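You operate a simulated robot arm through the tools that you are given. There is no shell and no other tool. Be economical: measure what you need, move in short steps, check, and stop when the job is done.

You run a simulated robot arm. Do the job below in one go: nothing can be reset, and whatever is moved stays where it is left.

TASK
Clear the mist off the green vent with the tube heater on HIGH.
Fine: dry hands; orange plug into the GLASS socket, then switch on. The tube can reach 45 C at most, lay nothing on it. After, dial to OFF and switch off.

It is judged by the outcome, as a careful person would: the job done as asked, and still so three seconds after it is handed in. It fails if anything else is knocked over, pushed out of place, dropped, spilled or broken.

THE ROBOT
A 7-joint arm with a two-finger parallel gripper, fixed in place. Base frame: the origin is at the foot of the arm, x ahead of it, y to its left, z up. Readings come in cm, degrees, newtons and seconds.
With the tool pointing down near the work surface it reaches from about 32 to 74 cm from the base axis. Its first joint turns from -115.0 to 115.0 degrees. Payload 3.91 kg.
The tool frame sits at the grasp point between the pads (the TCP): z along the fingers, y along the line on which they close. The tips reach 3 cm beyond it. Largest opening 11 cm; finger width 2, thickness 1; the body of the gripper, 4.8 by 11.2 cm, starts 5.5 cm behind the TCP.
Orientation is that of the tool frame in the base frame, as a unit quaternion [w, x, y, z]. With the fingers straight down and closing along the base's y, the tool's x points along the base's -x, its y along +y and its z along -z.

THE INTERFACE
- The arm moves only by the tool jog_arm. Its argument "targets" is a list that holds one entry, the list of rows, each a list of 7 numbers: the opening in per cent of the stroke, from 0 (shut) to 100 (fully open), then the shift along the base's x, y, z in units of 25 mm (1.0 is 25 mm), then the turn, a rotation vector about the base's x, y, z in units of 8 degrees (1.0 is 8 degrees). In form: [[[jaw, tx, ty, tz, rx, ry, rz], ...]]. A call has 1 to 20 rows; each row shifts and turns the commanded pose from where the row before left it. A call with a number of a shift or a turn outside -1 to 1 is refused whole. A row lasts 0.2 s, in which the tool goes at most 5 cm and 8.6 degrees; a call with a longer step from one row to the next is refused whole, and so is a gripper value outside its range. Where a pose cannot be reached the arm comes as near as it can. A force on the tool above 70 N (or 10 N above the force at the start of the call, whichever is more), or a blocked arm, ends the call early, and 0.2 s more pass. Each finger travels about 10.8 cm/s and halts on what it meets, pressing with about 45 N; the grip force reading is that of the motor and also rises with nothing between the fingers. The clock runs only during rows and for 0.2 s after the last one: add rows that do not move to give the fingers time. The reply holds the time, the measured pose of the TCP, the force on the tool along the base axes, the opening and the grip force, in the units named above and with some noise.
- Cameras (640 x 400 px; columns grow to the right, rows downward): "scene" is fixed at [5.02, 50.23, 170.46]; the picture's right is [-0.78, -0.62, 0.00], its down [-0.38, 0.48, -0.79] and it looks along [0.49, -0.62, -0.61] (base axes); focal length 323 px, centre (320, 200). "wrist" rides on the gripper at [-3.6, 0, -5.7] in the tool frame; the picture's right is [0.00, -1.00, 0.00], its down [0.97, 0.00, -0.24] and it looks along [0.24, 0.00, 0.97] (tool axes); focal length 218 px, centre (320, 200). There is no depth. A picture from a camera that has moved, and an enlarged one, comes with that camera's place and axes in the base frame and with its lens.
- capture(camera): a new picture of that camera. No time passes.
- move_column(by): slides the trunk up (or, below 0, down) by that many cm; the arm rides with it, the base frame stays. It gives what a move gives, with no picture.
- zoom(camera, box): a new picture of the part [left, top, right, bottom] of that camera's present view, enlarged. No time passes.
- close_job(): hands the job in; it is judged then, once.

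Work in short steps. Places have to be worked out from the pictures, the camera data and where the tool is seen: move nearer, look again, correct. Check each grasp and each placing, and mend what went wrong. You have 120 turns and 68 pictures in all, those below and enlarged ones among them. Open the gripper and draw the arm clear of the work before you hand the job in, unless the task says otherwise; then end with one line.

The tools are called after "Emit:" as a command line: name --argument value ..., lists and objects as JSON in quotes. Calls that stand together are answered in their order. jog_arm: Moves the arm, as the interface text tells. Its arguments: {"type":"object","properties":{"targets":{"type":"array","items":{"type":"array","items":{"type":"array","items":{"type":"number"}}}}},"required":["targets"]} The other tools are called the same way: move_column (by) slides the trunk up or down; capture (camera) takes a picture; zoom (camera, box) takes an enlarged picture of a part of a camera's view; close_job () hands the job in.

At the start:

```text
time: 0.0
ee_pos: [23.02, -36.11, 132.55]
tool_rot: [0.0, 0.0, 1.0, 0.001]
wrist_force: [0.1, 0.2, 0.2]
opening: 10.98
grip_force: 0.0
trunk travel left (down, up): [-92.5, 6.5]
```

scene: 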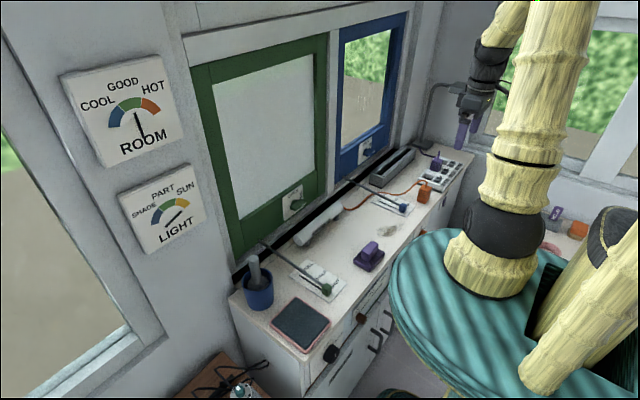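
wrist: 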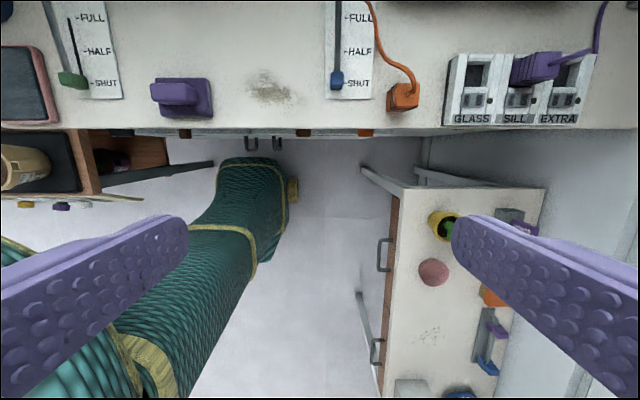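

The scene shows a green window fogged, a bench with levers, tube heater, orange plug and a socket strip. I'll zoom in to see details first.

Emit:
zoom --camera "scene" --box '[220, 180, 400, 390]'

Emit:
zoom --camera "scene" --box '[320, 120, 480, 220]'

Emit:
zoom --camera "wrist" --box '[320, 0, 640, 200]'

```text
1.90 times, centred on (310, 285) of scene
camera zoom: at [5.02, 50.23, 170.46], right [-0.78, -0.62, 0.0], down [-0.38, 0.48, -0.79], along [0.49, -0.62, -0.61], focal length 615 px, centre (339, 38)
```

zoom: 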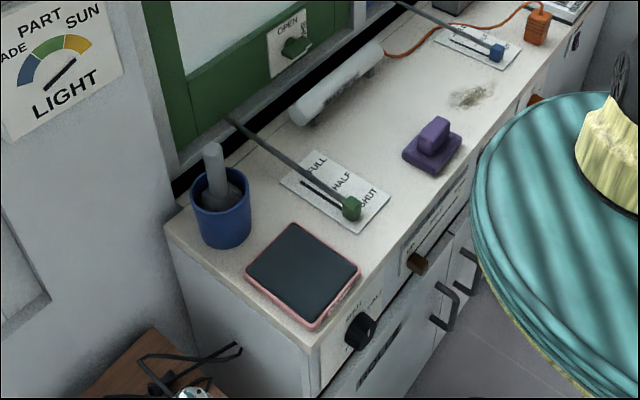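

```text
4.00 times, centred on (400, 170) of scene
camera zoom: at [5.02, 50.23, 170.46], right [-0.78, -0.62, 0.0], down [-0.38, 0.48, -0.79], along [0.49, -0.62, -0.61], focal length 1292 px, centre (0, 320)
```

zoom: 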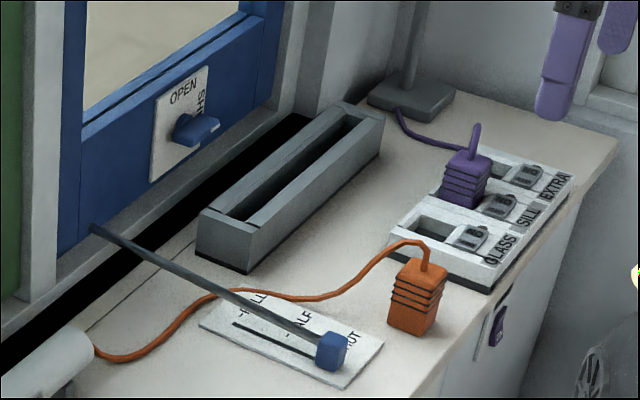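

```text
2.00 times, centred on (480, 100) of wrist
camera zoom: at [26.72, -36.15, 138.34], right [0.0, -1.0, 0.0], down [-0.97, 0.0, 0.24], along [-0.24, 0.0, -0.97], focal length 436 px, centre (0, 400)
```

zoom: 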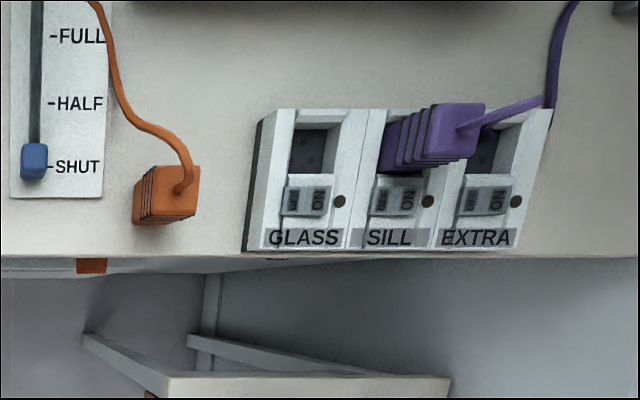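

Next, a close look at the front panel knobs and the window from the fixed camera.

Emit:
zoom --camera "scene" --box '[300, 290, 420, 390]'

Emit:
zoom --camera "scene" --box '[190, 40, 350, 260]'

Emit:
zoom --camera "wrist" --box '[0, 0, 320, 200]'

```text
4.00 times, centred on (360, 340) of scene
camera zoom: at [5.02, 50.23, 170.46], right [-0.78, -0.62, 0.0], down [-0.38, 0.48, -0.79], along [0.49, -0.62, -0.61], focal length 1292 px, centre (160, -360)
```

zoom: 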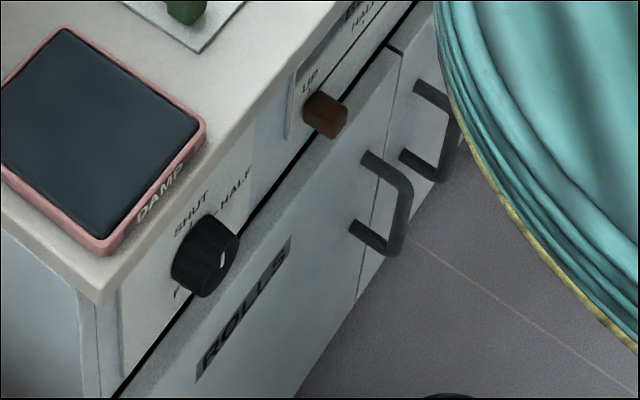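

```text
1.82 times, centred on (270, 150) of scene
camera zoom: at [5.02, 50.23, 170.46], right [-0.78, -0.62, 0.0], down [-0.38, 0.48, -0.79], along [0.49, -0.62, -0.61], focal length 587 px, centre (411, 291)
```

zoom: 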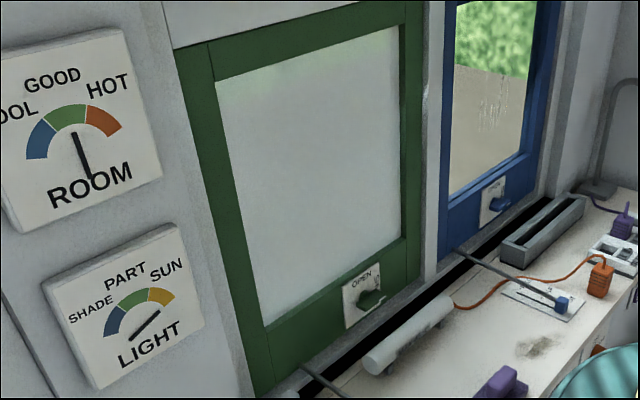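

```text
2.00 times, centred on (160, 100) of wrist
camera zoom: at [26.72, -36.15, 138.34], right [0.0, -1.0, 0.0], down [-0.97, 0.0, 0.24], along [-0.24, 0.0, -0.97], focal length 436 px, centre (640, 400)
```

zoom: 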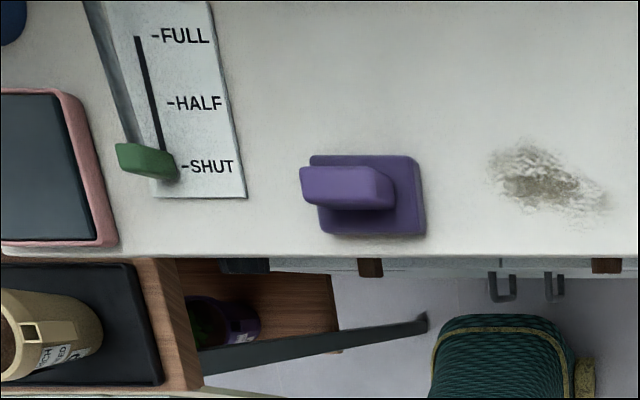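

The black knob reads SHUT/HALF (rolls) and the brown one UP; there's an orange knob near y≈-45 on the front. I'll back the tool off and tilt it to see the front panel.

Emit:
jog_arm --targets '[[[100, -0.6, -0.4, -0.6, 0, -0.8, 0], [100, -0.6, -0.4, -0.6, 0, -0.8, 0], [100, -0.6, -0.4, -0.6, 0, -0.8, 0], [100, -0.6, -0.4, -0.6, 0, -0.8, 0], [100, -0.6, -0.4, -0.6, 0, -0.8, 0], [100, -0.6, -0.4, -0.6, 0, -0.8, 0], [100, -0.6, -0.4, -0.6, 0, -0.8, 0], [100, -0.6, -0.4, -0.6, 0, -0.8, 0]]]'

Emit:
capture --camera "wrist"

```text
time: 1.8
ee_pos: [11.12, -44.4, 120.55]
tool_rot: [0.433, 0.0, 0.901, 0.0]
wrist_force: [0.4, -0.4, 0.2]
opening: 11.02
grip_force: 0.1
trunk travel left (down, up): [-92.5, 6.5]
```

```text
59 pictures are left
camera wrist: at [8.94, -44.39, 127.12], right [0.0, -1.0, 0.0], down [-0.79, 0.0, -0.61], along [0.61, 0.0, -0.79], focal length 218 px, centre (320, 200)
```

wrist: 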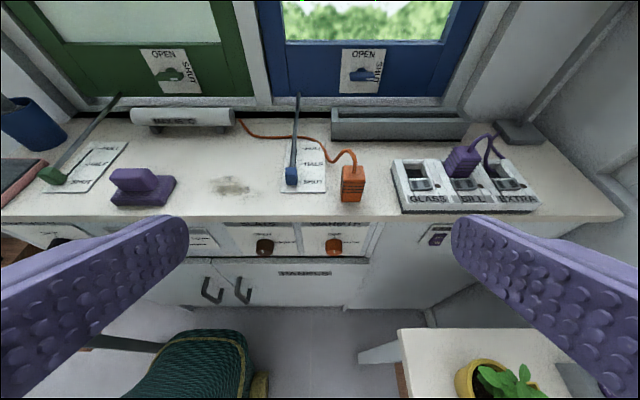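

Emit:
zoom --camera "wrist" --box '[180, 200, 400, 290]'

Emit:
zoom --camera "wrist" --box '[100, 30, 260, 140]'

Emit:
zoom --camera "wrist" --box '[270, 120, 560, 260]'

```text
2.91 times, centred on (290, 245) of wrist
camera zoom: at [8.94, -44.39, 127.12], right [0.0, -1.0, 0.0], down [-0.79, 0.0, -0.61], along [0.61, 0.0, -0.79], focal length 635 px, centre (407, 69)
```

zoom: 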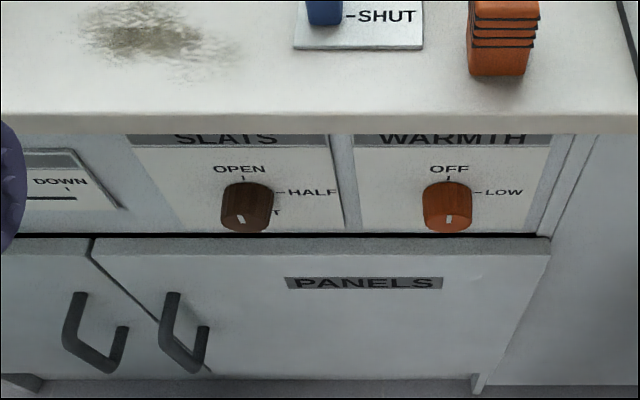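

```text
3.64 times, centred on (180, 85) of wrist
camera zoom: at [8.94, -44.39, 127.12], right [0.0, -1.0, 0.0], down [-0.79, 0.0, -0.61], along [0.61, 0.0, -0.79], focal length 794 px, centre (829, 618)
```

zoom: 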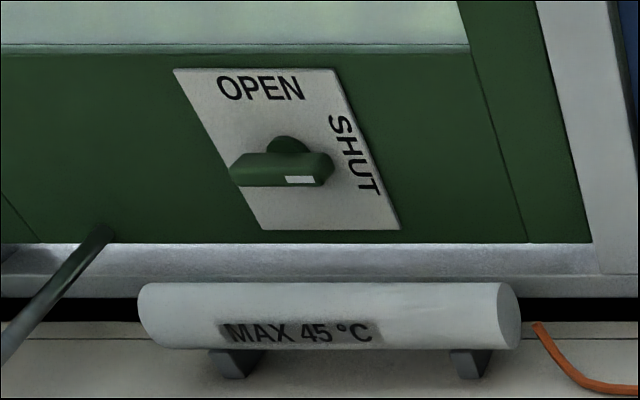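

```text
2.21 times, centred on (415, 190) of wrist
camera zoom: at [8.94, -44.39, 127.12], right [0.0, -1.0, 0.0], down [-0.79, 0.0, -0.61], along [0.61, 0.0, -0.79], focal length 482 px, centre (110, 222)
```

zoom: 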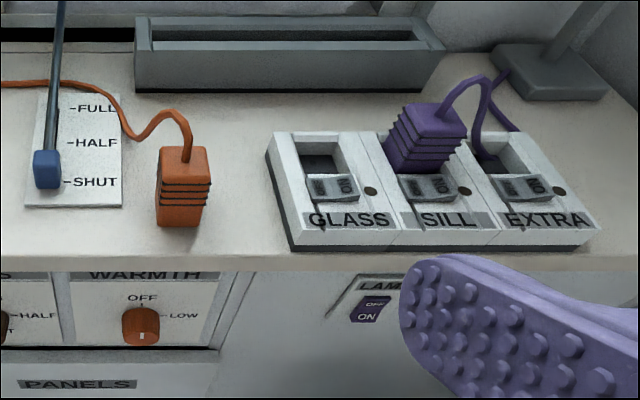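

The WARMTH dial (orange) has OFF up, LOW right and presumably HIGH down. I'll drop and level the tool to view the dial face-on.

Emit:
jog_arm --targets '[[[100, -0.1, 0, -0.9, 0, -0.7, 0], [100, -0.1, 0, -0.9, 0, -0.7, 0], [100, -0.1, 0, -0.9, 0, -0.7, 0], [100, -0.1, 0, -0.9, 0, -0.7, 0], [100, -0.1, 0, -0.9, 0, -0.7, 0], [100, -0.1, 0, -0.9, 0, -0.7, 0], [100, 0, 0, -0.9, 0, 0, 0], [100, 0, 0, -0.9, 0, 0, 0], [100, 0, 0, -0.9, 0, 0, 0]]]'

Emit:
capture --camera "wrist"

```text
time: 3.8
ee_pos: [9.47, -44.0, 100.15]
tool_rot: [0.674, -0.001, 0.739, 0.0]
wrist_force: [0.2, 0.8, -0.3]
opening: 11.01
grip_force: 0.1
trunk travel left (down, up): [-92.5, 6.5]
```

```text
55 pictures are left
camera wrist: at [4.13, -44.1, 104.39], right [0.0, -1.0, 0.0], down [-0.33, 0.0, -0.94], along [0.94, 0.0, -0.33], focal length 218 px, centre (320, 200)
```

wrist: 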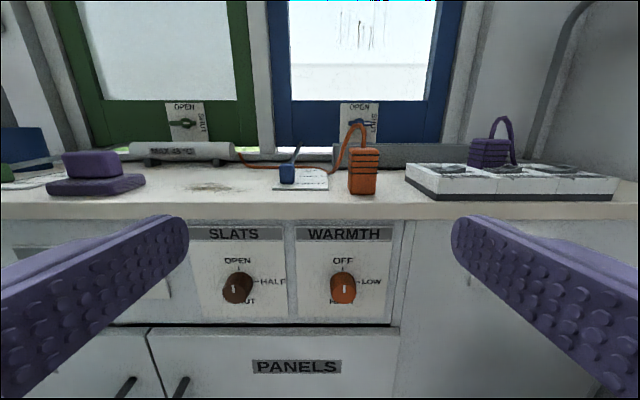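

Emit:
zoom --camera "wrist" --box '[270, 210, 420, 330]'

Emit:
zoom --camera "wrist" --box '[270, 100, 630, 230]'

```text
3.33 times, centred on (345, 270) of wrist
camera zoom: at [4.13, -44.1, 104.39], right [0.0, -1.0, 0.0], down [-0.33, 0.0, -0.94], along [0.94, 0.0, -0.33], focal length 728 px, centre (237, -33)
```

zoom: 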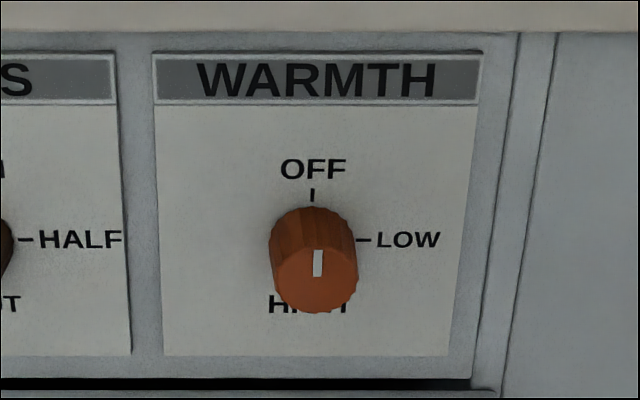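

```text
1.78 times, centred on (450, 165) of wrist
camera zoom: at [4.13, -44.1, 104.39], right [0.0, -1.0, 0.0], down [-0.33, 0.0, -0.94], along [0.94, 0.0, -0.33], focal length 388 px, centre (89, 262)
```

zoom: 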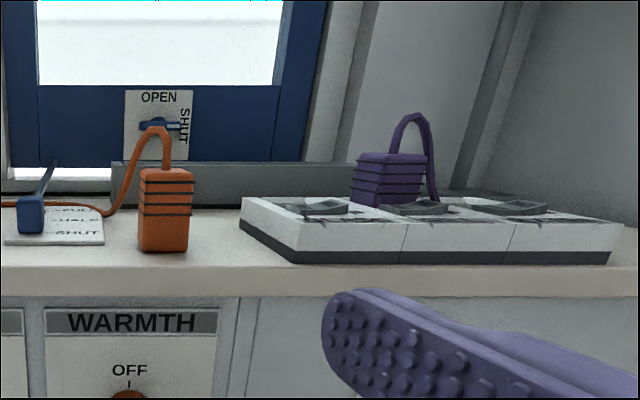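

The mark points up to OFF; LOW is right, HIGH down; knob centre ≈ (29, -47.5, 82). Now I go up over the plug and socket strip to look from above.

Emit:
jog_arm --targets '[[[100, 0, 0, 1, 0, 0.963, 0], [100, 0, 0, 1, 0, 0.963, 0], [100, 0, 0, 1, 0, 0.963, 0], [100, 0, 0, 1, 0, 0.963, 0], [100, 0, 0, 1, 0, 0.963, 0], [100, 1, -0.6, 0.3, 0, 0.963, 0], [100, 1, -0.6, 0.3, 0, 0.963, 0], [100, 1, -0.6, 0.3, 0, 0.963, 0], [100, 1, -0.6, 0.3, 0, 0.963, 0], [100, 1, -0.6, 0.3, 0, 0.963, 0], [100, 1, -0.6, 0.3, 0, 0.963, 0], [100, 0.9, -0.25, 0.2, 0, 0, 0], [100, 0.9, -0.25, 0.2, 0, 0, 0], [100, 0.9, -0.25, 0.2, 0, 0, 0], [100, 0.5, -0.25, 0, 0, 0, 0], [100, 0.5, -0.25, 0, 0, 0, 0]]]'

Emit:
capture --camera "wrist"

```text
time: 7.2
ee_pos: [34.02, -56.34, 118.78]
tool_rot: [0.001, -0.001, 1.0, 0.0]
wrist_force: [0.6, 0.5, 0.0]
opening: 11.0
grip_force: 0.1
trunk travel left (down, up): [-92.5, 6.5]
```

```text
52 pictures are left
camera wrist: at [37.63, -56.32, 124.57], right [0.0, -1.0, 0.0], down [-0.97, 0.0, 0.24], along [-0.24, 0.0, -0.97], focal length 218 px, centre (320, 200)
```

wrist: 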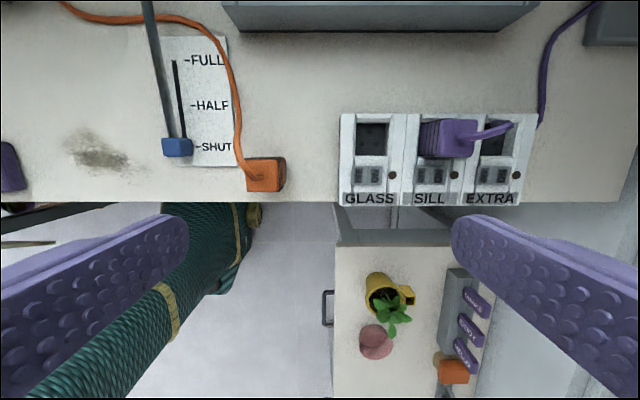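

Emit:
zoom --camera "wrist" --box '[230, 100, 390, 210]'

Emit:
zoom --camera "wrist" --box '[330, 100, 530, 220]'

```text
3.64 times, centred on (310, 155) of wrist
camera zoom: at [37.63, -56.32, 124.57], right [0.0, -1.0, 0.0], down [-0.97, 0.0, 0.24], along [-0.24, 0.0, -0.97], focal length 794 px, centre (356, 364)
```

zoom: 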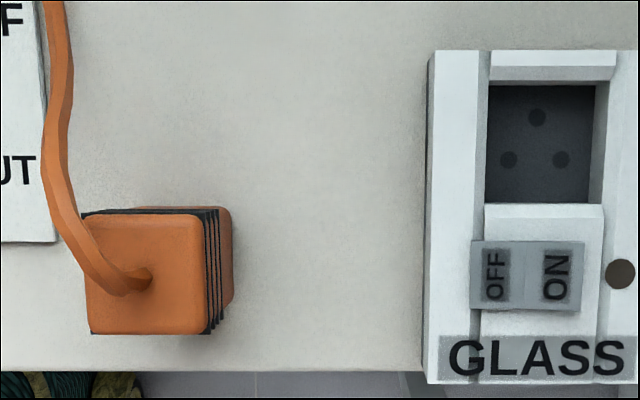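

```text
3.20 times, centred on (430, 160) of wrist
camera zoom: at [37.63, -56.32, 124.57], right [0.0, -1.0, 0.0], down [-0.97, 0.0, 0.24], along [-0.24, 0.0, -0.97], focal length 698 px, centre (-32, 328)
```

zoom: 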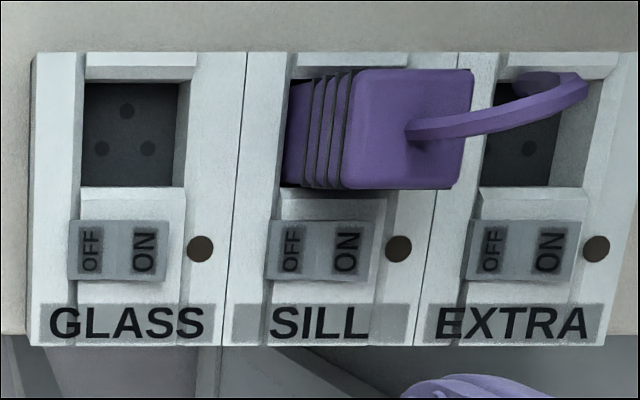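

Plug top ≈ (34.5, -49.9, 100), 3.7 cm wide; GLASS well ≈ (38.4, -62.4). I move above the well to test reach and measure it at close range.

Emit:
jog_arm --targets '[[[100, 0.6, -0.8, -0.6, 0, 0, 0], [100, 0.6, -0.8, -0.6, 0, 0, 0], [100, 0.55, -0.8, -0.6, 0, 0, 0], [100, 0, 0, 0, 0, 0, 0]]]'

Emit:
capture --camera "wrist"

```text
time: 8.2
ee_pos: [38.25, -62.22, 114.17]
tool_rot: [0.0, 0.0, 1.0, 0.0]
wrist_force: [-1.0, -0.1, 0.8]
opening: 11.0
grip_force: 0.1
trunk travel left (down, up): [-92.5, 6.5]
```

```text
49 pictures are left
camera wrist: at [41.76, -62.23, 120.06], right [0.0, -1.0, 0.0], down [-0.97, 0.0, 0.24], along [-0.24, 0.0, -0.97], focal length 218 px, centre (320, 200)
```

wrist: 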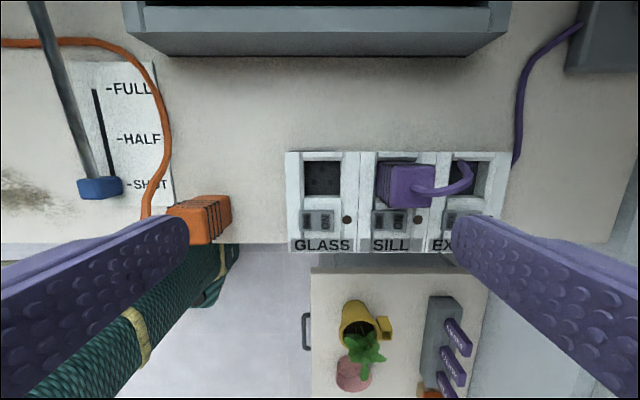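

Emit:
zoom --camera "wrist" --box '[280, 140, 376, 260]'

Emit:
zoom --camera "scene" --box '[400, 140, 480, 200]'

```text
3.33 times, centred on (328, 200) of wrist
camera zoom: at [41.76, -62.23, 120.06], right [0.0, -1.0, 0.0], down [-0.97, 0.0, 0.24], along [-0.24, 0.0, -0.97], focal length 728 px, centre (293, 200)
```

zoom: 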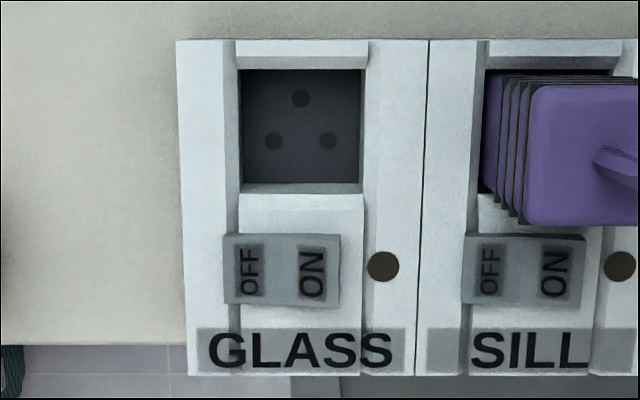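

```text
6.67 times, centred on (440, 170) of scene
camera zoom: at [5.02, 50.23, 170.46], right [-0.78, -0.62, 0.0], down [-0.38, 0.48, -0.79], along [0.49, -0.62, -0.61], focal length 2152 px, centre (-480, 400)
```

zoom: 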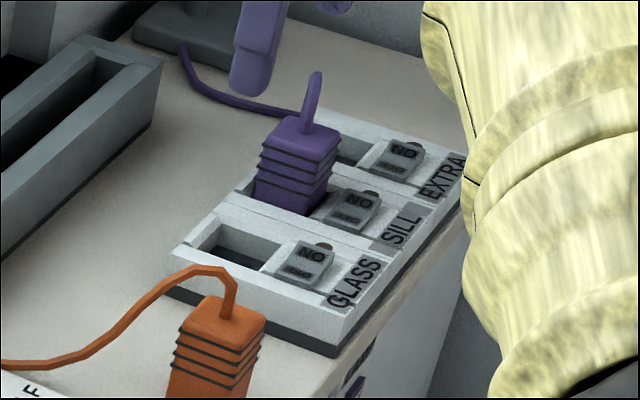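

Reach is fine. I'll go above the orange plug while turning the tool 90° about z so the fingers close along x, which keeps them off the cord, then look.

Emit:
jog_arm --targets '[[[70, -0.125, 0.41, 0, 0, 0, 0.9375], [70, -0.125, 0.41, 0, 0, 0, 0.9375], [70, -0.125, 0.41, 0, 0, 0, 0.9375], [70, -0.125, 0.41, 0, 0, 0, 0.9375], [70, -0.125, 0.41, 0, 0, 0, 0.9375], [70, -0.125, 0.41, 0, 0, 0, 0.9375], [70, -0.125, 0.41, 0, 0, 0, 0.9375], [70, -0.125, 0.41, 0, 0, 0, 0.9375], [70, -0.125, 0.41, 0, 0, 0, 0.9375], [70, -0.125, 0.41, 0, 0, 0, 0.9375], [70, -0.125, 0.41, 0, 0, 0, 0.9375], [70, -0.125, 0.41, 0, 0, 0, 0.9375], [70, 0, 0, 0, 0, 0, 0]]]'

Emit:
capture --camera "wrist"

```text
time: 11.0
ee_pos: [34.59, -50.0, 114.17]
tool_rot: [0.0, 0.709, -0.705, -0.001]
wrist_force: [-0.5, 0.3, -0.1]
opening: 7.73
grip_force: 0.0
trunk travel left (down, up): [-92.5, 6.5]
```

```text
46 pictures are left
camera wrist: at [34.58, -46.4, 120.04], right [1.0, 0.0, 0.0], down [0.0, -0.97, 0.24], along [0.0, -0.24, -0.97], focal length 218 px, centre (320, 200)
```

wrist: 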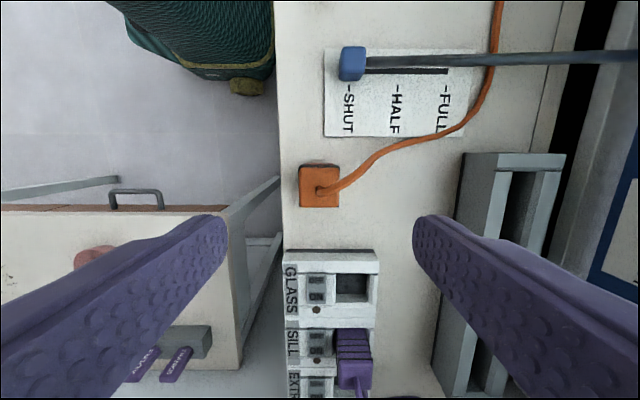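

Emit:
zoom --camera "wrist" --box '[280, 140, 376, 220]'

```text
5.00 times, centred on (328, 180) of wrist
camera zoom: at [34.58, -46.4, 120.04], right [1.0, 0.0, 0.0], down [0.0, -0.97, 0.24], along [0.0, -0.24, -0.97], focal length 1091 px, centre (280, 300)
```

zoom: 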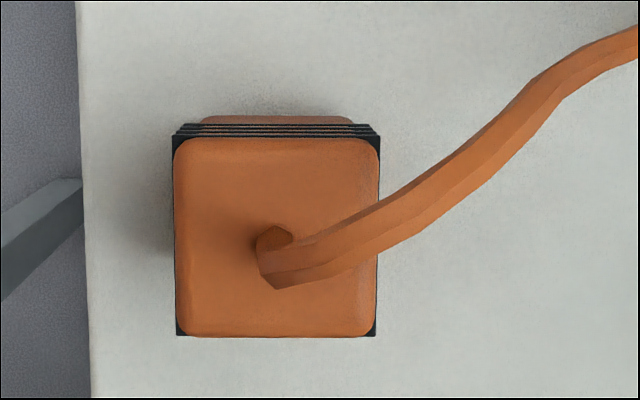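

Plug centre ≈ (34.5, -50.1), about 3.8 cm wide, with the cord leaving toward the +x/+y corner. I descend with a slight -y offset to keep the back finger off the cord.

Emit:
jog_arm --targets '[[[65, 0, -0.3, -0.9, 0, 0, 0], [65, 0, 0, -0.9, 0, 0, 0], [65, 0, 0, -0.9, 0, 0, 0], [65, 0, 0, -0.9, 0, 0, 0], [65, 0, 0, -0.9, 0, 0, 0], [65, 0, 0, -0.85, 0, 0, 0], [65, 0, 0, 0, 0, 0, 0]]]'

Emit:
capture --camera "wrist"

Emit:
zoom --camera "scene" --box '[380, 130, 500, 220]'

```text
time: 12.6
ee_pos: [34.56, -50.69, 100.9]
tool_rot: [0.0, 0.708, -0.707, 0.0]
wrist_force: [-0.5, -0.2, -0.2]
opening: 7.16
grip_force: 0.0
trunk travel left (down, up): [-92.5, 6.5]
```

```text
44 pictures are left
camera wrist: at [34.58, -47.08, 106.85], right [1.0, 0.0, 0.0], down [0.0, -0.97, 0.24], along [0.0, -0.24, -0.97], focal length 218 px, centre (320, 200)
```

wrist: 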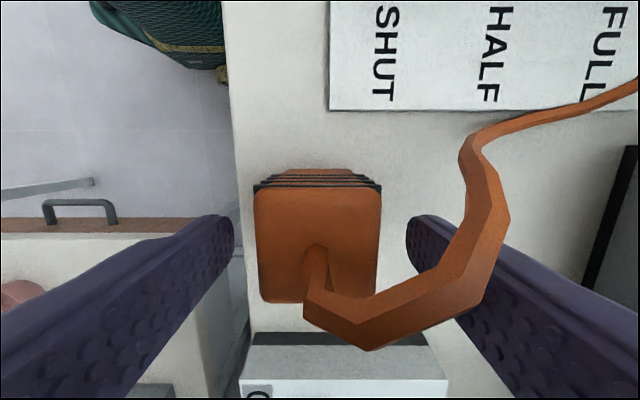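

```text
4.44 times, centred on (440, 175) of scene
camera zoom: at [5.02, 50.23, 170.46], right [-0.78, -0.62, 0.0], down [-0.38, 0.48, -0.79], along [0.49, -0.62, -0.61], focal length 1435 px, centre (-213, 311)
```

zoom: 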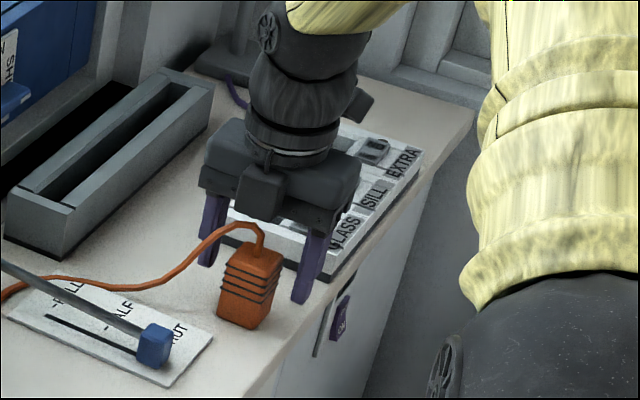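

Fingers straddle the plug. Closing slowly now.

Emit:
jog_arm --targets '[[[45, 0, 0, 0, 0, 0, 0], [30, 0, 0, 0, 0, 0, 0], [25, 0, 0, 0, 0, 0, 0], [25, 0, 0, 0, 0, 0, 0]]]'

Emit:
capture --camera "wrist"

```text
time: 13.6
ee_pos: [34.56, -50.55, 101.01]
tool_rot: [-0.001, 0.707, -0.707, -0.001]
wrist_force: [-0.1, 0.7, -0.4]
opening: 3.51
grip_force: 45.1
trunk travel left (down, up): [-92.5, 6.5]
```

```text
42 pictures are left
camera wrist: at [34.59, -47.08, 106.85], right [1.0, 0.0, 0.0], down [0.0, -0.97, 0.24], along [0.0, -0.24, -0.97], focal length 218 px, centre (320, 200)
```

wrist: 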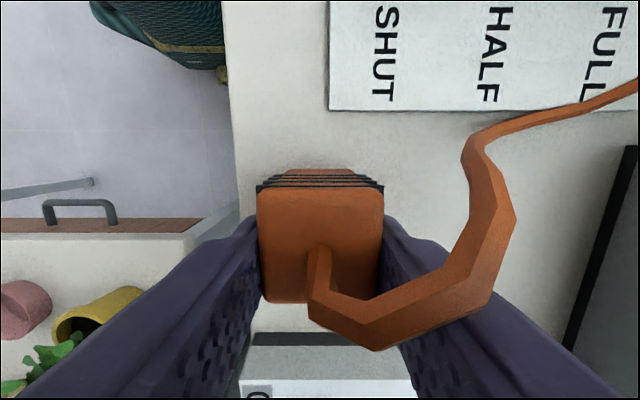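

Gripped at 3.5 cm width. Lift 6 cm and check that it came along.

Emit:
jog_arm --targets '[[[20, 0, 0, 0.6, 0, 0, 0], [20, 0, 0, 0.6, 0, 0, 0], [20, 0, 0, 0.6, 0, 0, 0], [20, 0, 0, 0.6, 0, 0, 0], [20, 0, 0, 0, 0, 0, 0]]]'

Emit:
jog_arm --targets '[[[20, 0.3, -1, 0, 0, 0, 0], [20, 0.3, -1, 0, 0, 0, 0], [20, 0.3, -1, 0, 0, 0, 0], [20, 0.3, -1, 0, 0, 0, 0], [20, 0.3, -0.95, 0, 0, 0, 0], [20, 0, 0, 0, 0, 0, 0]]]'

Emit:
capture --camera "wrist"

Emit:
zoom --camera "scene" --box '[380, 120, 500, 210]'

```text
time: 14.8
ee_pos: [34.46, -50.74, 106.83]
tool_rot: [-0.001, 0.707, -0.707, 0.0]
wrist_force: [-0.3, 0.1, -1.8]
opening: 3.5
grip_force: 44.9
trunk travel left (down, up): [-92.5, 6.5]
```

```text
time: 16.2
ee_pos: [37.82, -62.15, 106.9]
tool_rot: [-0.001, 0.708, -0.706, -0.001]
wrist_force: [0.3, 0.9, -0.8]
opening: 3.52
grip_force: 45.2
out of reach, approached as far as the arm can: row 5
trunk travel left (down, up): [-92.5, 6.5]
```

```text
41 pictures are left
camera wrist: at [37.76, -58.57, 112.72], right [1.0, 0.0, 0.0], down [0.0, -0.97, 0.24], along [0.0, -0.24, -0.97], focal length 218 px, centre (320, 200)
```

wrist: 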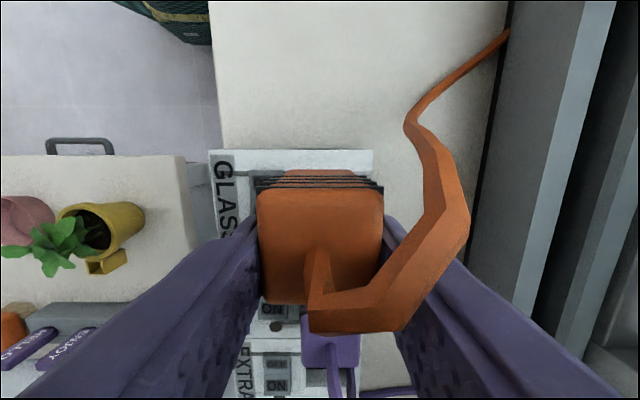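

```text
4.44 times, centred on (440, 165) of scene
camera zoom: at [5.02, 50.23, 170.46], right [-0.78, -0.62, 0.0], down [-0.38, 0.48, -0.79], along [0.49, -0.62, -0.61], focal length 1435 px, centre (-213, 356)
```

zoom: 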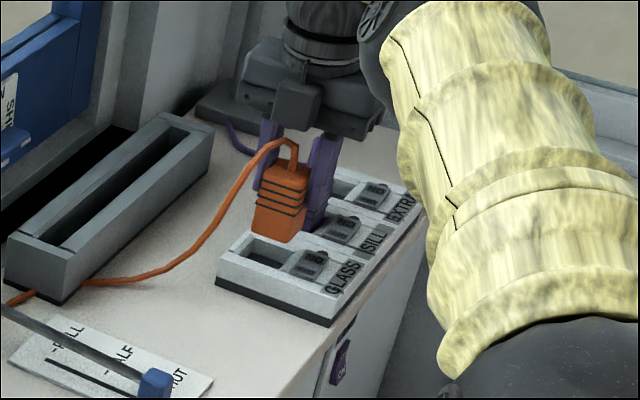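

The arm stops ~1 cm short at this height; the shoulder seems higher than the wrist, so I'll raise the tool 8 cm and lower the column 8 cm to gain reach.

Emit:
jog_arm --targets '[[[20, 0, 0.2, 0.8, 0, 0, 0], [20, 0, 0, 0.8, 0, 0, 0], [20, 0, 0, 0.8, 0, 0, 0], [20, 0, 0, 0.8, 0, 0, 0], [20, 0, 0, 0, 0, 0, 0]]]'

Emit:
move_column --by -8

Emit:
jog_arm --targets '[[[20, 0, 0, 0, 0, 0, 0], [20, 0, 0, 0, 0, 0, 0]]]'

```text
time: 17.4
ee_pos: [37.65, -61.64, 114.78]
tool_rot: [-0.001, 0.707, -0.707, 0.0]
wrist_force: [1.3, -0.4, -0.2]
opening: 3.48
grip_force: 45.4
trunk travel left (down, up): [-92.5, 6.5]
```

```text
time: 18.6
ee_pos: [37.72, -61.61, 106.81]
tool_rot: [0.001, -0.707, 0.707, 0.001]
wrist_force: [0.1, 0.1, -1.1]
opening: 3.52
grip_force: 44.9
trunk travel left (down, up): [-84.5, 14.5]
```

```text
time: 19.2
ee_pos: [37.62, -61.66, 106.91]
tool_rot: [0.0, 0.707, -0.707, -0.001]
wrist_force: [-0.6, 0.5, -0.3]
opening: 3.5
grip_force: 44.8
trunk travel left (down, up): [-84.5, 14.5]
```

Now shift to the well's line: target TCP ≈ (38.4, -63.05).

Emit:
jog_arm --targets '[[[20, 0.15, -0.28, 0, 0, 0, 0], [20, 0.14, -0.28, 0, 0, 0, 0], [20, 0, 0, 0, 0, 0, 0]]]'

Emit:
capture --camera "wrist"

Emit:
zoom --camera "scene" --box '[400, 135, 480, 195]'

```text
time: 20.0
ee_pos: [38.26, -62.43, 106.89]
tool_rot: [-0.001, 0.708, -0.706, 0.0]
wrist_force: [0.0, 0.2, -0.1]
opening: 3.49
grip_force: 44.8
out of reach, approached as far as the arm can: row 2
trunk travel left (down, up): [-84.5, 14.5]
```

```text
39 pictures are left
camera wrist: at [38.22, -58.79, 112.73], right [1.0, 0.0, 0.0], down [0.0, -0.97, 0.24], along [0.0, -0.24, -0.97], focal length 218 px, centre (320, 200)
```

wrist: 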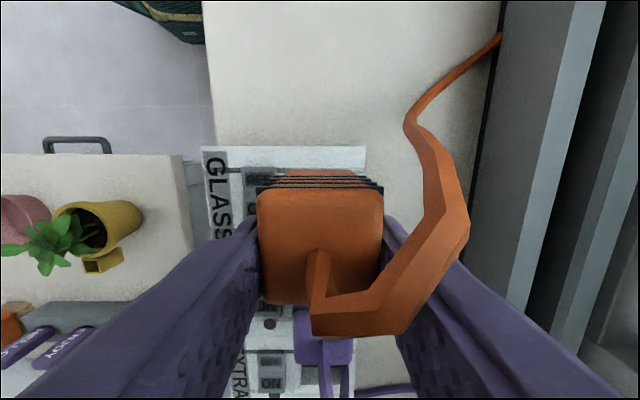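

```text
6.67 times, centred on (440, 165) of scene
camera zoom: at [5.02, 50.23, 170.46], right [-0.78, -0.62, 0.0], down [-0.38, 0.48, -0.79], along [0.49, -0.62, -0.61], focal length 2152 px, centre (-480, 433)
```

zoom: 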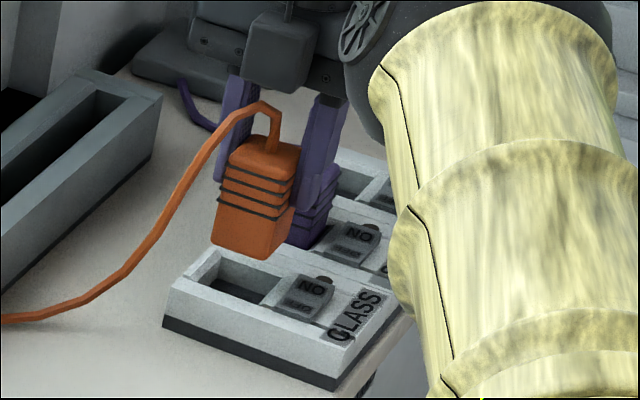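

Straight-down reach is just insufficient. I'll set the plug back on the bench near (36, -54) and regrip it with the tool tilted 10° outward about x, where the pads stay flat on the plug's faces.

Emit:
jog_arm --targets '[[[20, -0.23, 0.78, 0, 0, 0, 0], [20, -0.23, 0.78, 0, 0, 0, 0], [20, -0.22, 0.78, 0, 0, 0, 0], [20, -0.22, 0.78, 0, 0, 0, 0], [20, 0, 0, -0.6, 0, 0, 0], [20, 0, 0, -0.6, 0, 0, 0], [20, 0, 0, -0.6, 0, 0, 0], [20, 0, 0, -0.5, 0, 0, 0], [20, 0, 0, 0, 0, 0, 0]]]'

```text
time: 22.0
ee_pos: [35.7, -54.62, 101.18]
tool_rot: [-0.001, 0.708, -0.706, 0.0]
wrist_force: [0.1, 0.0, -1.0]
opening: 3.51
grip_force: 45.0
trunk travel left (down, up): [-84.5, 14.5]
```

Emit:
jog_arm --targets '[[[20, 0, 0, -0.05, 0, 0, 0], [20, 0, 0, -0.04, 0, 0, 0], [20, 0, 0, 0, 0, 0, 0]]]'

Emit:
zoom --camera "scene" --box '[400, 150, 480, 210]'

```text
time: 22.8
ee_pos: [35.76, -54.63, 101.08]
tool_rot: [-0.001, 0.707, -0.707, 0.0]
wrist_force: [0.4, -0.4, 3.1]
opening: 3.51
grip_force: 45.2
trunk travel left (down, up): [-84.5, 14.5]
```

```text
6.67 times, centred on (440, 180) of scene
camera zoom: at [5.02, 50.23, 170.46], right [-0.78, -0.62, 0.0], down [-0.38, 0.48, -0.79], along [0.49, -0.62, -0.61], focal length 2152 px, centre (-480, 333)
```

zoom: 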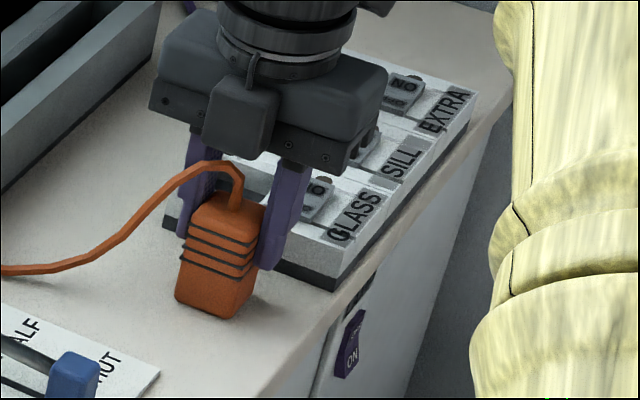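

The plug touches the bench (3 N). Release partway, tilt the tool -10° about x in place, and regrip.

Emit:
jog_arm --targets '[[[35, 0, 0, 0, 0, 0, 0], [55, 0, 0, 0, 0, 0, 0], [55, 0, 0, 0, 0, 0, 0], [55, 0, 0, 0, -0.65, 0, 0], [55, 0, 0, 0, -0.65, 0, 0], [55, 0, 0, 0, 0, 0, 0]]]'

Emit:
capture --camera "wrist"

```text
time: 24.2
ee_pos: [35.76, -54.65, 101.05]
tool_rot: [0.063, 0.705, -0.704, 0.064]
wrist_force: [-0.2, -0.1, 0.1]
opening: 6.05
grip_force: 0.0
trunk travel left (down, up): [-84.5, 14.5]
```

```text
36 pictures are left
camera wrist: at [35.81, -50.02, 106.07], right [1.0, 0.0, 0.0], down [0.0, -0.91, 0.41], along [0.0, -0.41, -0.91], focal length 218 px, centre (320, 200)
```

wrist: 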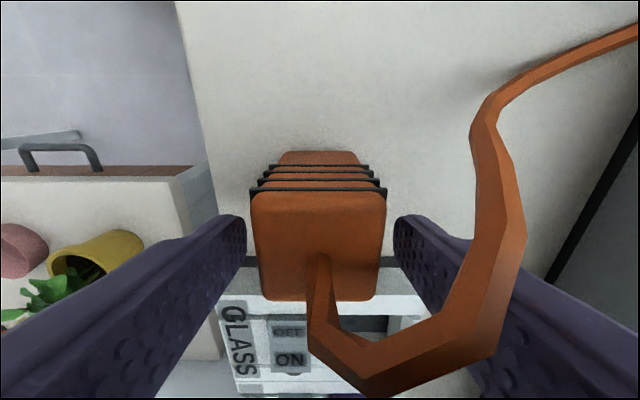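

Plug stands upright, centre y ≈ -54.0. Close, lift, and move toward the well.

Emit:
jog_arm --targets '[[[35, 0, 0, 0, 0, 0, 0], [20, 0, 0, 0, 0, 0, 0], [20, 0, 0, 0, 0, 0, 0], [20, 0, 0, 0, 0, 0, 0], [20, 0, 0, 0.6, 0, 0, 0], [20, 0, 0, 0.6, 0, 0, 0], [20, 0, 0, 0.6, 0, 0, 0], [20, 0, 0, 0.6, 0, 0, 0], [20, 0.35, -1, 0, 0, 0, 0], [20, 0.35, -1, 0, 0, 0, 0], [20, 0.33, -1, 0, 0, 0, 0], [20, 0, -0.4, 0, 0, 0, 0], [20, 0, 0, 0, 0, 0, 0]]]'

Emit:
capture --camera "wrist"

Emit:
zoom --camera "scene" --box '[400, 135, 480, 195]'

```text
time: 27.0
ee_pos: [38.48, -63.16, 106.89]
tool_rot: [0.064, 0.705, -0.704, 0.064]
wrist_force: [-0.4, -0.1, -0.9]
opening: 3.51
grip_force: 44.9
trunk travel left (down, up): [-84.5, 14.5]
```

```text
35 pictures are left
camera wrist: at [38.46, -58.62, 112.01], right [1.0, 0.0, 0.0], down [0.0, -0.91, 0.41], along [0.0, -0.41, -0.91], focal length 218 px, centre (320, 200)
```

wrist: 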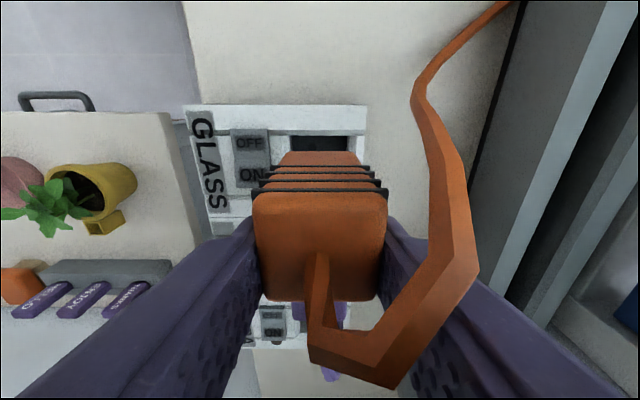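

```text
6.67 times, centred on (440, 165) of scene
camera zoom: at [5.02, 50.23, 170.46], right [-0.78, -0.62, 0.0], down [-0.38, 0.48, -0.79], along [0.49, -0.62, -0.61], focal length 2152 px, centre (-480, 433)
```

zoom: 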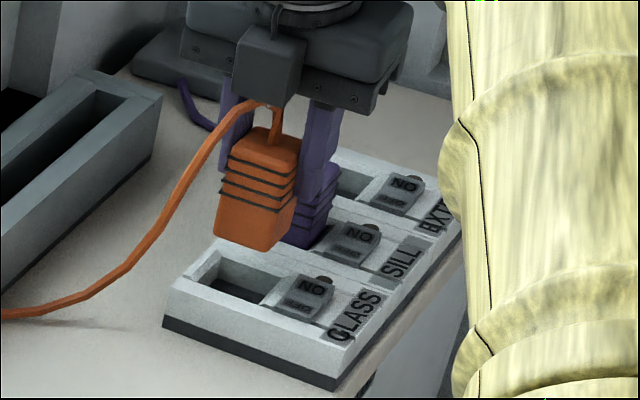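

Zoom on the plug bottom over the well to fine-align.

Emit:
zoom --camera "wrist" --box '[260, 100, 388, 200]'

```text
4.00 times, centred on (324, 150) of wrist
camera zoom: at [38.46, -58.62, 112.01], right [1.0, 0.0, 0.0], down [0.0, -0.91, 0.41], along [0.0, -0.41, -0.91], focal length 873 px, centre (304, 400)
```

zoom: 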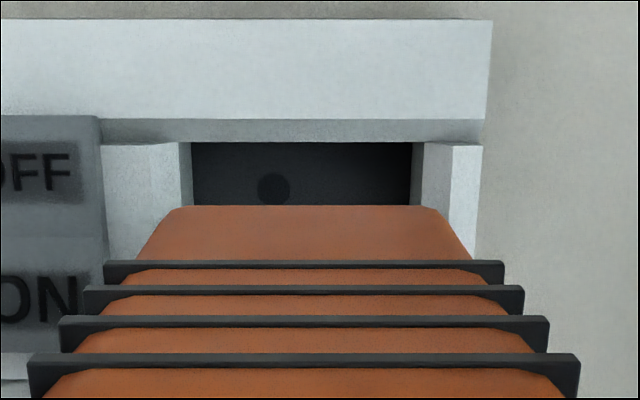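

Plug x matches the well to <0.5 mm and y within ~1 mm. Lower 2 cm and recheck.

Emit:
jog_arm --targets '[[[20, 0, 0.01, -0.3, 0, 0, 0], [20, 0, 0, -0.3, 0, 0, 0], [20, 0, 0, -0.2, 0, 0, 0], [20, 0, 0, 0, 0, 0, 0]]]'

Emit:
zoom --camera "wrist" --box '[260, 100, 388, 200]'

Emit:
zoom --camera "scene" --box '[400, 135, 480, 195]'

```text
time: 28.0
ee_pos: [38.37, -63.15, 104.79]
tool_rot: [0.064, 0.705, -0.704, 0.064]
wrist_force: [0.0, 0.2, -1.9]
opening: 3.5
grip_force: 45.3
trunk travel left (down, up): [-84.5, 14.5]
```

```text
4.00 times, centred on (324, 150) of wrist
camera zoom: at [38.43, -58.55, 109.89], right [1.0, 0.0, 0.0], down [0.0, -0.91, 0.41], along [0.0, -0.41, -0.91], focal length 873 px, centre (304, 400)
```

zoom: 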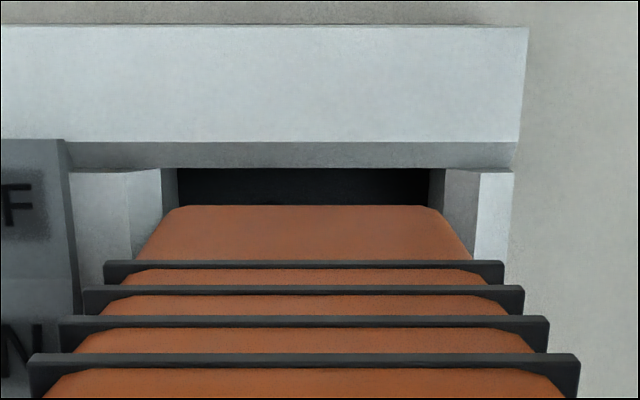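

```text
6.67 times, centred on (440, 165) of scene
camera zoom: at [5.02, 50.23, 170.46], right [-0.78, -0.62, 0.0], down [-0.38, 0.48, -0.79], along [0.49, -0.62, -0.61], focal length 2152 px, centre (-480, 433)
```

zoom: 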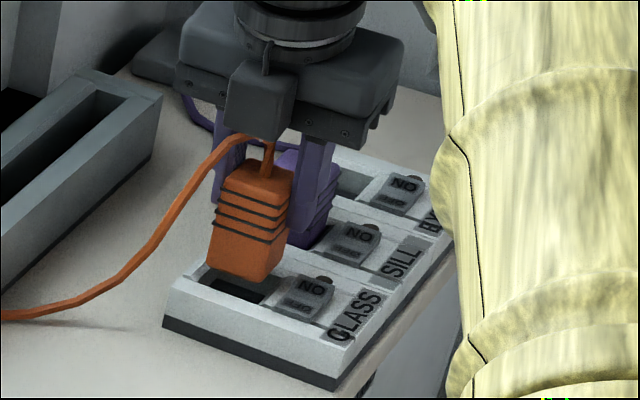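

Alignment still good. Lower in 2.5 mm steps into the well.

Emit:
jog_arm --targets '[[[20, 0, 0, -0.12, 0, 0, 0], [20, 0, 0, -0.12, 0, 0, 0], [20, 0, 0, -0.12, 0, 0, 0], [20, 0, 0, -0.12, 0, 0, 0], [20, 0, 0, -0.12, 0, 0, 0], [20, 0, 0, 0, 0, 0, 0]]]'

Emit:
zoom --camera "wrist" --box '[240, 100, 400, 200]'

Emit:
zoom --camera "scene" --box '[400, 135, 480, 195]'

```text
time: 29.4
ee_pos: [38.33, -63.01, 103.45]
tool_rot: [-0.063, -0.704, 0.704, -0.063]
wrist_force: [-0.4, -0.4, -1.3]
opening: 3.51
grip_force: 44.4
trunk travel left (down, up): [-84.5, 14.5]
```

```text
4.00 times, centred on (320, 150) of wrist
camera zoom: at [38.39, -58.48, 108.48], right [1.0, 0.0, 0.0], down [0.0, -0.91, 0.41], along [0.0, -0.41, -0.91], focal length 873 px, centre (320, 400)
```

zoom: 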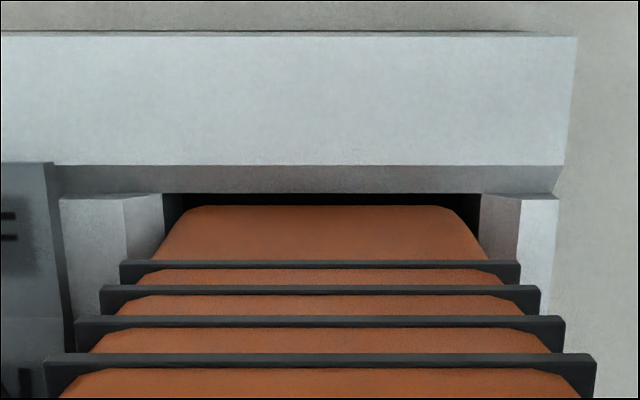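

```text
6.67 times, centred on (440, 165) of scene
camera zoom: at [5.02, 50.23, 170.46], right [-0.78, -0.62, 0.0], down [-0.38, 0.48, -0.79], along [0.49, -0.62, -0.61], focal length 2152 px, centre (-480, 433)
```

zoom: 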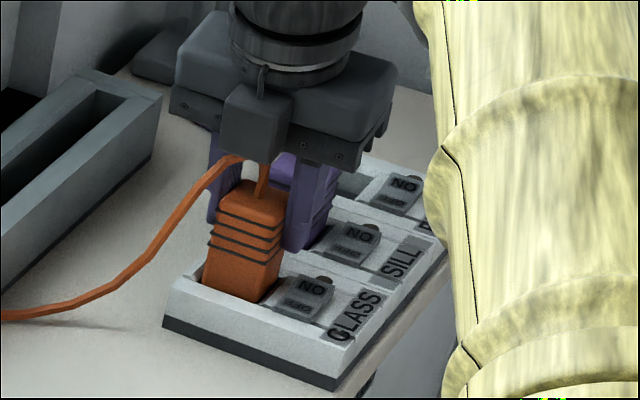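

Entering cleanly, no force. Continue down.

Emit:
jog_arm --targets '[[[20, 0, 0, -0.12, 0, 0, 0], [20, 0, 0, -0.12, 0, 0, 0], [20, 0, 0, -0.12, 0, 0, 0], [20, 0, 0, 0, 0, 0, 0]]]'

Emit:
zoom --camera "wrist" --box '[240, 100, 400, 200]'

```text
time: 30.4
ee_pos: [38.45, -63.07, 102.5]
tool_rot: [0.063, 0.705, -0.704, 0.064]
wrist_force: [0.1, 0.2, -0.1]
opening: 3.51
grip_force: 44.6
trunk travel left (down, up): [-84.5, 14.5]
```

```text
4.00 times, centred on (320, 150) of wrist
camera zoom: at [38.38, -58.54, 107.5], right [1.0, 0.0, 0.0], down [0.0, -0.91, 0.41], along [0.0, -0.41, -0.91], focal length 873 px, centre (320, 400)
```

zoom: 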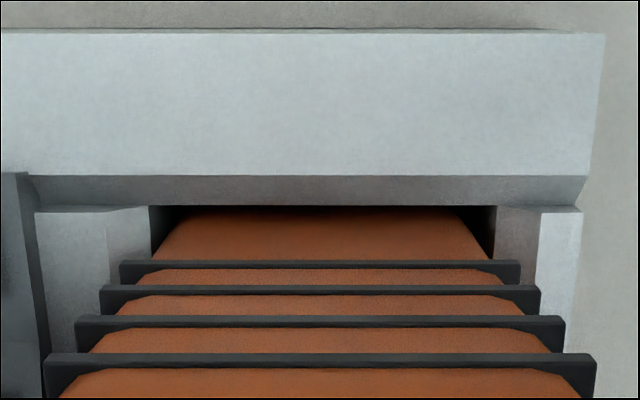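

Emit:
jog_arm --targets '[[[20, 0, 0, -0.12, 0, 0, 0], [20, 0, 0, -0.12, 0, 0, 0], [20, 0, 0, -0.12, 0, 0, 0], [20, 0, 0, 0, 0, 0, 0]]]'

Emit:
zoom --camera "wrist" --box '[240, 100, 400, 200]'

Emit:
zoom --camera "scene" --box '[400, 135, 480, 195]'

```text
time: 31.4
ee_pos: [38.47, -63.14, 101.95]
tool_rot: [0.065, 0.704, -0.704, 0.067]
wrist_force: [1.3, 2.7, 22.4]
opening: 3.52
grip_force: 45.4
trunk travel left (down, up): [-84.5, 14.5]
```

```text
4.00 times, centred on (320, 150) of wrist
camera zoom: at [38.36, -58.53, 107.05], right [1.0, 0.0, 0.0], down [0.0, -0.91, 0.42], along [0.0, -0.42, -0.91], focal length 873 px, centre (320, 400)
```

zoom: 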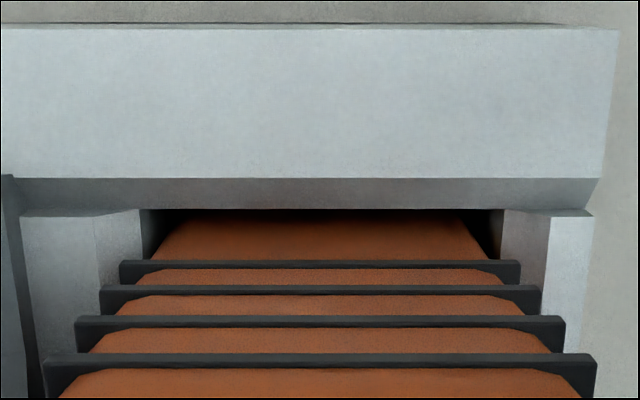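

```text
6.67 times, centred on (440, 165) of scene
camera zoom: at [5.02, 50.23, 170.46], right [-0.78, -0.62, 0.0], down [-0.38, 0.48, -0.79], along [0.49, -0.62, -0.61], focal length 2152 px, centre (-480, 433)
```

zoom: 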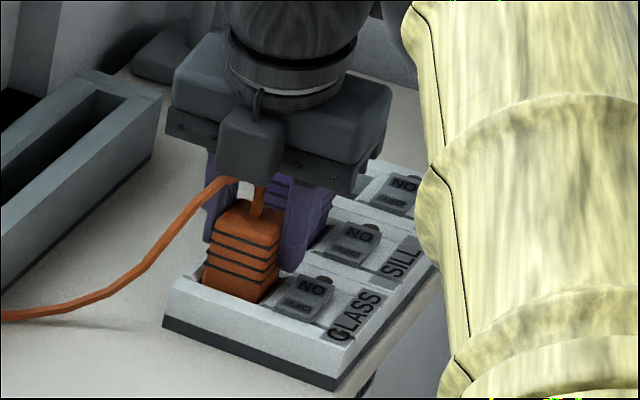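

Contact with 22 N and the plug's top height matches the purple seated plug (~102), so it appears seated. I open only slightly (to clear the rocker) and lift straight off.

Emit:
jog_arm --targets '[[[33, 0, 0, 0.05, 0, 0, 0], [39, 0, 0, 0.05, 0, 0, 0], [39, 0, 0, 0, 0, 0, 0], [39, 0, 0, 0.2, 0, 0, 0], [39, 0, 0, 0.4, 0, 0, 0], [39, 0, 0, 0.6, 0, 0, 0], [39, 0, 0, 0.8, 0, 0, 0], [39, 0, 0, 0.8, 0, 0, 0], [39, 0, 0, 0, 0, 0, 0]]]'

Emit:
capture --camera "wrist"

Emit:
zoom --camera "scene" --box '[400, 135, 480, 195]'

```text
time: 33.4
ee_pos: [38.47, -63.16, 108.95]
tool_rot: [0.064, 0.705, -0.704, 0.063]
wrist_force: [0.2, -0.1, -0.2]
opening: 4.3
grip_force: 0.0
trunk travel left (down, up): [-84.5, 14.5]
```

```text
25 pictures are left
camera wrist: at [38.46, -58.65, 113.92], right [1.0, 0.0, 0.0], down [0.0, -0.91, 0.41], along [0.0, -0.41, -0.91], focal length 218 px, centre (320, 200)
```

wrist: 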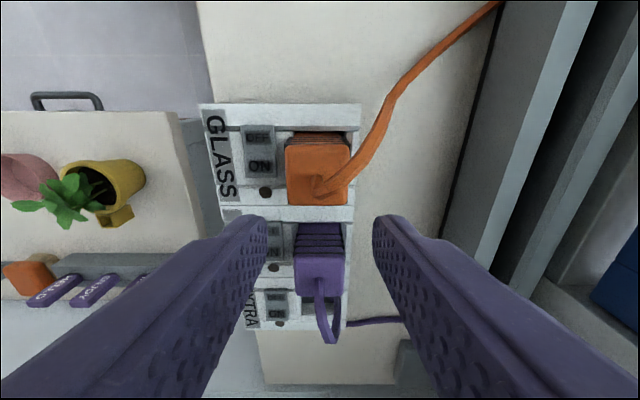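

```text
6.67 times, centred on (440, 165) of scene
camera zoom: at [5.02, 50.23, 170.46], right [-0.78, -0.62, 0.0], down [-0.38, 0.48, -0.79], along [0.49, -0.62, -0.61], focal length 2152 px, centre (-480, 433)
```

zoom: 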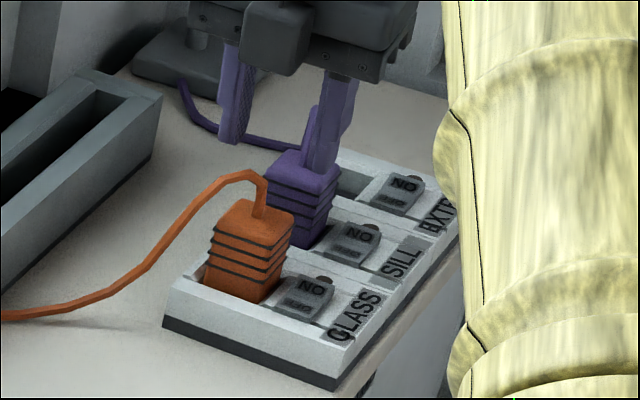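

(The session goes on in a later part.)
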